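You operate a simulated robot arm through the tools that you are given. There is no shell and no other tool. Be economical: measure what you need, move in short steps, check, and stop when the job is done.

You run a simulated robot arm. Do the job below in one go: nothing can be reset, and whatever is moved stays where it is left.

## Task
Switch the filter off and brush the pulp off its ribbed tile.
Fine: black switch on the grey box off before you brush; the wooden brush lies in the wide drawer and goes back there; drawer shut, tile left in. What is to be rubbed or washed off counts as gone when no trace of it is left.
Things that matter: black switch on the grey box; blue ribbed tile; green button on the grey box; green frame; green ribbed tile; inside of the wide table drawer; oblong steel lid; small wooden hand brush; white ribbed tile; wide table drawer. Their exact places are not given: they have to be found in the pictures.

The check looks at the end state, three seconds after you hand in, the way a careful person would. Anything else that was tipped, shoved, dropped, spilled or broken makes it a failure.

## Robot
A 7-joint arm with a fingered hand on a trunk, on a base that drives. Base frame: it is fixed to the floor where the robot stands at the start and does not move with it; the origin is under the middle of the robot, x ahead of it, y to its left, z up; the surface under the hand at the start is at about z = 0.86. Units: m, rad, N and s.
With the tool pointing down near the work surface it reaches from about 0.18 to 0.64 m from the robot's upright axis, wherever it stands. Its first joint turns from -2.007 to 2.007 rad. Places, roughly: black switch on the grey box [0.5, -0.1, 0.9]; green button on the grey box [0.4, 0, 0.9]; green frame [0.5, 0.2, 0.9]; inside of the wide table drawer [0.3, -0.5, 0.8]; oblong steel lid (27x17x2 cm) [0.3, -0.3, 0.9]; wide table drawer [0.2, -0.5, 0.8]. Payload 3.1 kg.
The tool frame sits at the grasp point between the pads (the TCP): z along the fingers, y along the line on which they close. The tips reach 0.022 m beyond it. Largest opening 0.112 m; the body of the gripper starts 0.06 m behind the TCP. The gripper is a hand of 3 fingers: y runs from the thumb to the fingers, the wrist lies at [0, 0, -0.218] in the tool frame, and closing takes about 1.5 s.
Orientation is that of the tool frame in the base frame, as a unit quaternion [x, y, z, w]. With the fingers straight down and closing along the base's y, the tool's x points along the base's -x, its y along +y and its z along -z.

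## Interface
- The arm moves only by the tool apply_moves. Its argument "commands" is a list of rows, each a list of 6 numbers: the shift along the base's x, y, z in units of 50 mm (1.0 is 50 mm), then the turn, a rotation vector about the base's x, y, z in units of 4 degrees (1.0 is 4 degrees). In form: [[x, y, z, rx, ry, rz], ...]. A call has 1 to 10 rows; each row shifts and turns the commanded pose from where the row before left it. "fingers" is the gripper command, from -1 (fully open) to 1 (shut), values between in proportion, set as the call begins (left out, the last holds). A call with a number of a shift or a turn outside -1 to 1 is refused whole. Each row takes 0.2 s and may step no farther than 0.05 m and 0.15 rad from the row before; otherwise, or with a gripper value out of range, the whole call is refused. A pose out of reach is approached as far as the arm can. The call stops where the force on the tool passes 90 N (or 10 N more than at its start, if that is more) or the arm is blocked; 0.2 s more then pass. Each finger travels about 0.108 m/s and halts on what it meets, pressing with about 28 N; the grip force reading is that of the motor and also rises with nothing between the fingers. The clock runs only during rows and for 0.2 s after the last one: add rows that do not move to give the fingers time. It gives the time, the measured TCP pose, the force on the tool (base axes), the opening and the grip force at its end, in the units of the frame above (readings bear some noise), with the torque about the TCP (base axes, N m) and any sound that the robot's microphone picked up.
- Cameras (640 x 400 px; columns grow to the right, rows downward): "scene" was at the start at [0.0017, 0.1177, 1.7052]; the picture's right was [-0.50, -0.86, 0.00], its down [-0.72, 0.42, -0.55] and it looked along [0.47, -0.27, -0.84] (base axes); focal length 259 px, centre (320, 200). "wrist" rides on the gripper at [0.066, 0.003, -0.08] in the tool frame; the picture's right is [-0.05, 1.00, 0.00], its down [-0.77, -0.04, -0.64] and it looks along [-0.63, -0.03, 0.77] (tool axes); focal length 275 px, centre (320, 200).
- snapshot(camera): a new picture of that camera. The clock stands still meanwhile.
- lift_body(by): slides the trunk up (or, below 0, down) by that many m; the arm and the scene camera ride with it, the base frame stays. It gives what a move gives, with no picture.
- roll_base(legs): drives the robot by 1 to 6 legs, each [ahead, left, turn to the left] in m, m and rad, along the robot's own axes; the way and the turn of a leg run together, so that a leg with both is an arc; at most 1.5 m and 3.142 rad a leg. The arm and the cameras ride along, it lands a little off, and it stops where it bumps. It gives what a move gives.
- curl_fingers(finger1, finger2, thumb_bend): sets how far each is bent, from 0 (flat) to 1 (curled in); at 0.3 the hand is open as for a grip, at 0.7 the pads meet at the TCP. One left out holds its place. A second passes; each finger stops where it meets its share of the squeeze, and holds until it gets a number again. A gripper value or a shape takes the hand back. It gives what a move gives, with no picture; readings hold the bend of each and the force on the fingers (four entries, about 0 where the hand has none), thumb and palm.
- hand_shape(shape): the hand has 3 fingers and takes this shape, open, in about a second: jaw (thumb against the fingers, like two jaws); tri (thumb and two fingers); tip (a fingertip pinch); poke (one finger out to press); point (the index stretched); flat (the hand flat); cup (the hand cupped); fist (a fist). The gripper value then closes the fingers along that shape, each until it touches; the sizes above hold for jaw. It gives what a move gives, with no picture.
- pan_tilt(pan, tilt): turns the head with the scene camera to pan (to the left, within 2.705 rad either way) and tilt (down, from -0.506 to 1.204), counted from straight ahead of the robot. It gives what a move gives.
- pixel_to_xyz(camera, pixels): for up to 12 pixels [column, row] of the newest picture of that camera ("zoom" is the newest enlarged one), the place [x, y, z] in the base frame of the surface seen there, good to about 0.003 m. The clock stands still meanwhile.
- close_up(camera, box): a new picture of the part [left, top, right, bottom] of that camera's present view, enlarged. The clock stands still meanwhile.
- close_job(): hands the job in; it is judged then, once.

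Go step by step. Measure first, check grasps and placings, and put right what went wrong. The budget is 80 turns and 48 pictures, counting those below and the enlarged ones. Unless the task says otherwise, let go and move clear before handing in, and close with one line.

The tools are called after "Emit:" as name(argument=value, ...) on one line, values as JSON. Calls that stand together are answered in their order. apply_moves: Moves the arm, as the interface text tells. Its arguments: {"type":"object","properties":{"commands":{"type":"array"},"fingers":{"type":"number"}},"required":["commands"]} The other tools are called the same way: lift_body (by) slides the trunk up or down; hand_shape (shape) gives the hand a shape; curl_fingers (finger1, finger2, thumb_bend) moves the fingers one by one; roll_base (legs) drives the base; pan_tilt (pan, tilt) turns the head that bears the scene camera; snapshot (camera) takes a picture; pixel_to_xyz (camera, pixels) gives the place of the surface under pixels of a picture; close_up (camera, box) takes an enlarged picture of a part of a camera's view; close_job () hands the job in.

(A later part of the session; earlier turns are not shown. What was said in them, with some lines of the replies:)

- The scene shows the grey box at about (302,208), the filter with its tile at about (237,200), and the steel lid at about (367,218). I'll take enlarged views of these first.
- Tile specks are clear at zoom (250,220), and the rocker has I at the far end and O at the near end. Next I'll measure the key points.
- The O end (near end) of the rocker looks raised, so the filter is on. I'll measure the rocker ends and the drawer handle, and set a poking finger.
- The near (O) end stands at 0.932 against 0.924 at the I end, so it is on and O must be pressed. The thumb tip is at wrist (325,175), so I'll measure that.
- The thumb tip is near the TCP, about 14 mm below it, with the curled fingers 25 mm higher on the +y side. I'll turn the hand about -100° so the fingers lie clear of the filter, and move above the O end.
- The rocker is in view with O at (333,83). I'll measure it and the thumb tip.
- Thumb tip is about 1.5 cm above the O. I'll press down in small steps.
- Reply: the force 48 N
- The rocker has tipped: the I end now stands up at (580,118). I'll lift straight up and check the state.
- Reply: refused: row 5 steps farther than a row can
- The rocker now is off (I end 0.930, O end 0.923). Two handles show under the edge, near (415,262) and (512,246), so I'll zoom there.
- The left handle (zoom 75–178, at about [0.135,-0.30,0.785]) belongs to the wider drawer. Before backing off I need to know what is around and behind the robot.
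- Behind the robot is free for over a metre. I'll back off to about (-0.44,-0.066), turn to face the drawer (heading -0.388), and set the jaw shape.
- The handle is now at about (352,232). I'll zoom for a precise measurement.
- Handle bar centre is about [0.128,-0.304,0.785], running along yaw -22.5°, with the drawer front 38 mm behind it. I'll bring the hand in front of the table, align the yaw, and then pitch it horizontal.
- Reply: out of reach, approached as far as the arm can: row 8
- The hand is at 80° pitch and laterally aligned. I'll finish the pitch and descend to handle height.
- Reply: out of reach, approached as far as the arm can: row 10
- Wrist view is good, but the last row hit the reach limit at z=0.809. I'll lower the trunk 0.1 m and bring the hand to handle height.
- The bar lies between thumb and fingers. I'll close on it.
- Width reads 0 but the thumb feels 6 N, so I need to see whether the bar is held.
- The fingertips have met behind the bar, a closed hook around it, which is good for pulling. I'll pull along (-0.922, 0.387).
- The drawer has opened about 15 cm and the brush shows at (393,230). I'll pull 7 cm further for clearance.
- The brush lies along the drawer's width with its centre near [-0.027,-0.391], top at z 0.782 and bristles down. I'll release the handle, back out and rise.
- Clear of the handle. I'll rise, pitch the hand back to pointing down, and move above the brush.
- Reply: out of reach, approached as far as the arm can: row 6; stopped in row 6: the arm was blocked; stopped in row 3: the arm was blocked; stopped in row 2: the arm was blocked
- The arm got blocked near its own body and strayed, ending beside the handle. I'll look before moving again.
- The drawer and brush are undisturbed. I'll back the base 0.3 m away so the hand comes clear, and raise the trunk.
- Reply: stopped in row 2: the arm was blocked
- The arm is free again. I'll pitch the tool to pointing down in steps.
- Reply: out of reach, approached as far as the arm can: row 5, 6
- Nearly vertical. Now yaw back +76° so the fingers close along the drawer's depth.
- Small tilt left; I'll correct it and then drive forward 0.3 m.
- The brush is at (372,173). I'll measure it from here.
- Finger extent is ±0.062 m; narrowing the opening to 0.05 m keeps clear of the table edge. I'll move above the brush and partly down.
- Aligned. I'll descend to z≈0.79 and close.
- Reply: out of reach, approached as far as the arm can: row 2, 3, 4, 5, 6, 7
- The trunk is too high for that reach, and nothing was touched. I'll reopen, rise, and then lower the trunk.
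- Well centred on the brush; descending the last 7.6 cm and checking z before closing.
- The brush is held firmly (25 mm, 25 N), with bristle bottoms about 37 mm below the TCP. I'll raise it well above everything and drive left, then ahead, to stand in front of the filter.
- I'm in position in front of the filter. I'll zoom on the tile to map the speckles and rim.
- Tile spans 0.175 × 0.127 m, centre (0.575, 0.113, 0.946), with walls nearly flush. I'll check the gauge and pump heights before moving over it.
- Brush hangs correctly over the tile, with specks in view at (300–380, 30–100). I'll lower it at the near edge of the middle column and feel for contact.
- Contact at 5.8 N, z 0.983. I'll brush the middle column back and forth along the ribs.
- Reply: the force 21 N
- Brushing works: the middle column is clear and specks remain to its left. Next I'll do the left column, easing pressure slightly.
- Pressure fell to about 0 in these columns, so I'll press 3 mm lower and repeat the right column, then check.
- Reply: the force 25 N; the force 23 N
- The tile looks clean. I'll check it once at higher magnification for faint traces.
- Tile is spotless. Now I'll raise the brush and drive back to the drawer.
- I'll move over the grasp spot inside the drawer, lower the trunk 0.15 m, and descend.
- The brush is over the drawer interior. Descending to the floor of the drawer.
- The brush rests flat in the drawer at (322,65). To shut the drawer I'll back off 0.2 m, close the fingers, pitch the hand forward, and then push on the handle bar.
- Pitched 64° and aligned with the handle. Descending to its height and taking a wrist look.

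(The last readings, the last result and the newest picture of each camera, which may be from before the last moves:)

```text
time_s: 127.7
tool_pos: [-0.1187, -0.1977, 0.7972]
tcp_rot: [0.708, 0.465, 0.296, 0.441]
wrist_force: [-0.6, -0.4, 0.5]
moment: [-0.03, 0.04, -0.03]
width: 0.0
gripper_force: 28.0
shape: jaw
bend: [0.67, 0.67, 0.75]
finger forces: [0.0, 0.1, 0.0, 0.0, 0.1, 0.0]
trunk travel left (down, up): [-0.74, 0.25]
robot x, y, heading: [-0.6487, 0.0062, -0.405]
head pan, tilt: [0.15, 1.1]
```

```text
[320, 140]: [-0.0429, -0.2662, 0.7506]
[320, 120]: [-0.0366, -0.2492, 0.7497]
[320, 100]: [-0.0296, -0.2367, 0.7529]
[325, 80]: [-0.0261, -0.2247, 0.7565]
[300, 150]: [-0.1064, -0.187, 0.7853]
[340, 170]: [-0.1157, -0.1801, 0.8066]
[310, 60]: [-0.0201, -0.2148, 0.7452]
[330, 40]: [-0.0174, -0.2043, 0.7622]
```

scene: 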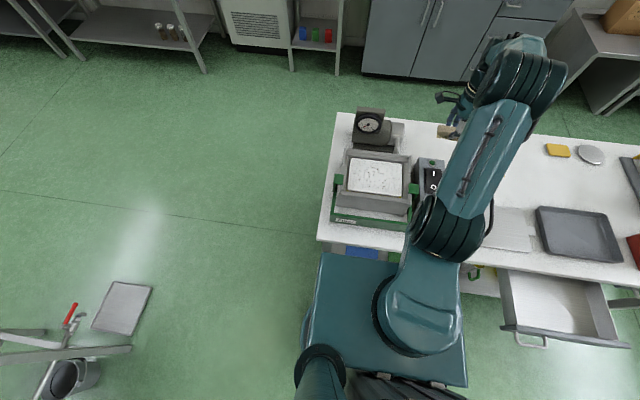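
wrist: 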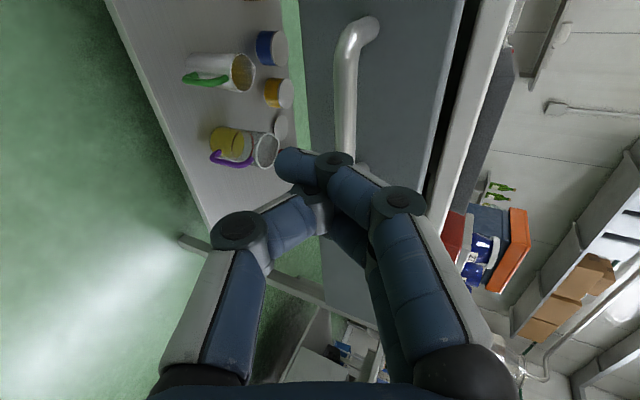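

Fingertips are level with the bar (z≈0.787). I'll drive forward 0.2 m to push the drawer most of the way.

Emit:
roll_base(legs=[[0.1, 0, 0], [0.1, 0, 0]])

Emit:
snapshot(camera="scene")

```text
time_s: 129.6
tool_pos: [0.0665, -0.2761, 0.7965]
tcp_rot: [0.708, 0.467, 0.296, 0.44]
wrist_force: [0.5, 0.4, 0.5]
moment: [0.01, -0.01, 0.01]
width: 0.0
gripper_force: 28.3
shape: jaw
bend: [0.68, 0.68, 0.77]
finger forces: [0.0, 0.0, 0.0, 0.1, 0.1, 0.0]
trunk travel left (down, up): [-0.74, 0.25]
robot x, y, heading: [-0.4659, -0.0682, -0.404]
head pan, tilt: [0.15, 1.1]
```

```text
4 pictures are left
```

scene: 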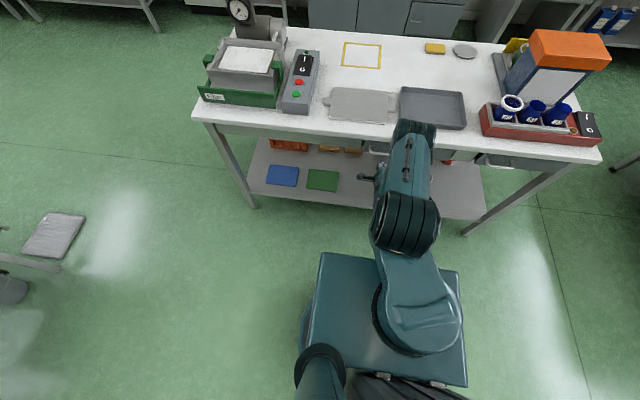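

The drawer is nearly shut. I'll push the rest with the arm in 1 cm steps.

Emit:
apply_moves(commands=[[0.185, -0.077, 0, 0, 0, 0], [0.185, -0.077, 0, 0, 0, 0], [0.185, -0.077, 0, 0, 0, 0], [0.09, -0.038, 0, 0, 0, 0], [0, 0, 0, 0, 0, 0]])

```text
time_s: 130.8
tool_pos: [0.1002, -0.2918, 0.7956]
tcp_rot: [0.708, 0.467, 0.297, 0.439]
wrist_force: [0.5, 0.4, 0.6]
moment: [0.0, -0.02, 0.02]
width: 0.0003
gripper_force: 27.9
shape: jaw
bend: [0.68, 0.68, 0.77]
finger forces: [0.1, 0.0, 0.0, 0.0, 0.1, 0.0]
trunk travel left (down, up): [-0.74, 0.25]
robot x, y, heading: [-0.465, -0.0725, -0.41]
head pan, tilt: [0.15, 1.1]
```

Emit:
apply_moves(commands=[[0.09, -0.038, 0, 0, 0, 0], [0.09, -0.038, 0, 0, 0, 0], [0, 0, 0, 0, 0, 0]])

Emit:
close_up(camera="scene", box=[330, 110, 510, 210])

Emit:
pixel_to_xyz(camera="zoom", pixels=[[440, 165], [400, 160], [120, 130], [150, 140], [130, 145], [160, 150], [500, 175]])

```text
time_s: 131.6
tool_pos: [0.1074, -0.2945, 0.7963]
tcp_rot: [0.708, 0.467, 0.296, 0.44]
wrist_force: [-0.2, 0.0, -0.2]
moment: [-0.01, 0.01, 0.0]
width: 0.0
gripper_force: 28.3
shape: jaw
bend: [0.68, 0.68, 0.77]
finger forces: [0.1, 0.0, 0.1, 0.0, 0.0, 0.1]
trunk travel left (down, up): [-0.74, 0.25]
robot x, y, heading: [-0.4607, -0.0686, -0.404]
head pan, tilt: [0.15, 1.1]
```

```text
3.56 times, centred on (420, 160) of scene
```

zoom: 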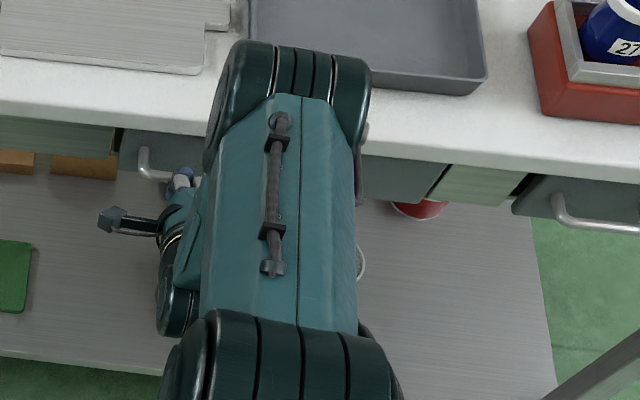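

```text
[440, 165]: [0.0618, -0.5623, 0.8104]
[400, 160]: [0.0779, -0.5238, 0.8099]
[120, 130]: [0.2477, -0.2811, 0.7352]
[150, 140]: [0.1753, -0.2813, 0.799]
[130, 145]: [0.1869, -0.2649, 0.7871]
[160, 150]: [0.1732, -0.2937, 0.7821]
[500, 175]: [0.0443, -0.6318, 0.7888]
```

The drawer face is at depth 0.274, equal to its original shut position. I'll push gently a few more millimetres to feel the stop.

Emit:
apply_moves(commands=[[0.06, -0.025, 0, 0, 0, 0], [0.06, -0.025, 0, 0, 0, 0], [0, 0, 0, 0, 0, 0]])

```text
time_s: 132.4
tool_pos: [0.1142, -0.2975, 0.7968]
tcp_rot: [0.708, 0.467, 0.296, 0.439]
wrist_force: [0.2, 0.4, 0.5]
moment: [-0.03, 0.0, 0.0]
width: 0.0001
gripper_force: 27.9
shape: jaw
bend: [0.68, 0.68, 0.77]
finger forces: [0.0, 0.1, 0.0, 0.1, 0.1, 0.0]
trunk travel left (down, up): [-0.74, 0.25]
robot x, y, heading: [-0.4664, -0.0693, -0.401]
head pan, tilt: [0.15, 1.1]
```

No resistance, so I'll check where the fingertips are relative to the bar before withdrawing.

Emit:
snapshot(camera="wrist")

```text
2 pictures are left
```

wrist: 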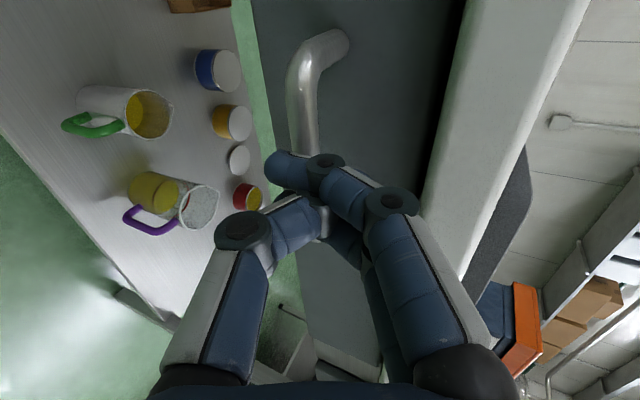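

The fingers are in front of the bar, not hooked. I'll edge forward a few more millimetres until contact.

Emit:
apply_moves(commands=[[0.08, -0.033, 0, 0, 0, 0], [0.08, -0.033, 0, 0, 0, 0], [0, 0, 0, 0, 0, 0]])

```text
time_s: 133.2
tool_pos: [0.1208, -0.2994, 0.7959]
tcp_rot: [0.708, 0.466, 0.296, 0.44]
wrist_force: [-7.2, 2.9, -0.1]
moment: [0.05, 0.17, 0.05]
width: 0.0
gripper_force: 28.0
shape: jaw
bend: [0.7, 0.7, 0.77]
finger forces: [6.7, 6.3, 0.1, 0.1, 0.0, 0.0]
trunk travel left (down, up): [-0.74, 0.25]
robot x, y, heading: [-0.4652, -0.073, -0.407]
head pan, tilt: [0.15, 1.1]
```

Emit:
apply_moves(commands=[[0.05, -0.021, 0, 0, 0, 0], [0, 0, 0, 0, 0, 0]])

```text
time_s: 133.8
tool_pos: [0.123, -0.3016, 0.7975]
tcp_rot: [0.708, 0.467, 0.297, 0.44]
wrist_force: [-14.8, 7.3, 1.1]
moment: [0.07, 0.22, 0.02]
width: 0.0
gripper_force: 28.0
shape: jaw
bend: [0.71, 0.71, 0.77]
finger forces: [10.7, 10.4, 0.0, 0.0, 0.0, 0.0]
trunk travel left (down, up): [-0.74, 0.25]
robot x, y, heading: [-0.4643, -0.074, -0.404]
head pan, tilt: [0.15, 1.1]
```

Firm stop (16 N): the drawer is shut. I'll back the robot away and take a last look.

Emit:
roll_base(legs=[[-0.35, 0, 0]])

Emit:
pan_tilt(pan=0.05, tilt=0.85)

Emit:
snapshot(camera="scene")

Emit:
close_up(camera="scene", box=[220, 100, 460, 250])

```text
time_s: 136.1
tool_pos: [-0.1986, -0.1617, 0.7973]
tcp_rot: [0.707, 0.468, 0.297, 0.439]
wrist_force: [0.1, 0.5, 0.3]
moment: [-0.01, 0.03, -0.02]
width: 0.0004
gripper_force: 28.9
shape: jaw
bend: [0.68, 0.68, 0.77]
finger forces: [0.1, 0.1, 0.0, 0.0, 0.0, 0.0]
trunk travel left (down, up): [-0.74, 0.25]
robot x, y, heading: [-0.788, 0.0694, -0.406]
head pan, tilt: [0.15, 1.1]
```

```text
time_s: 136.8
tool_pos: [-0.1991, -0.1617, 0.7967]
tcp_rot: [0.707, 0.468, 0.296, 0.44]
wrist_force: [0.3, -0.7, 0.6]
moment: [0.0, 0.01, -0.03]
width: 0.0
gripper_force: 28.1
shape: jaw
bend: [0.68, 0.68, 0.77]
finger forces: [0.0, 0.1, 0.0, 0.0, 0.1, 0.0]
trunk travel left (down, up): [-0.74, 0.25]
robot x, y, heading: [-0.7894, 0.0661, -0.404]
head pan, tilt: [0.051, 0.85]
```

```text
1 pictures are left
```

scene: 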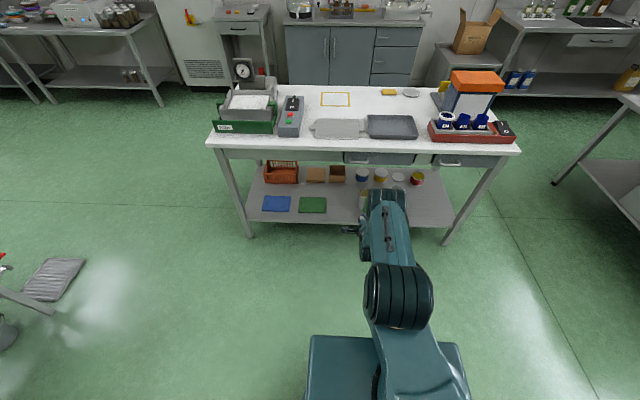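

```text
2.67 times, centred on (340, 175) of scene
```

zoom: 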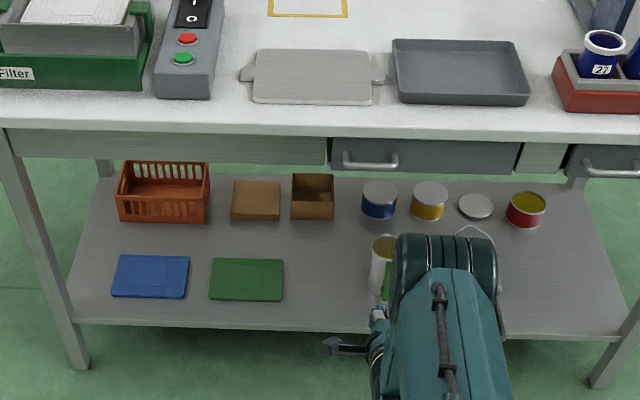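

The last pictures show the drawer shut, flush with the frame, and everything else in its place. The hand is empty and clear, so I'm handing in.

Emit:
close_job()

```text
The job is handed in.
```

The filter is off, the pulp is brushed off the white ribbed tile (left in its holder), the brush is back in the wide drawer, and the drawer is shut.
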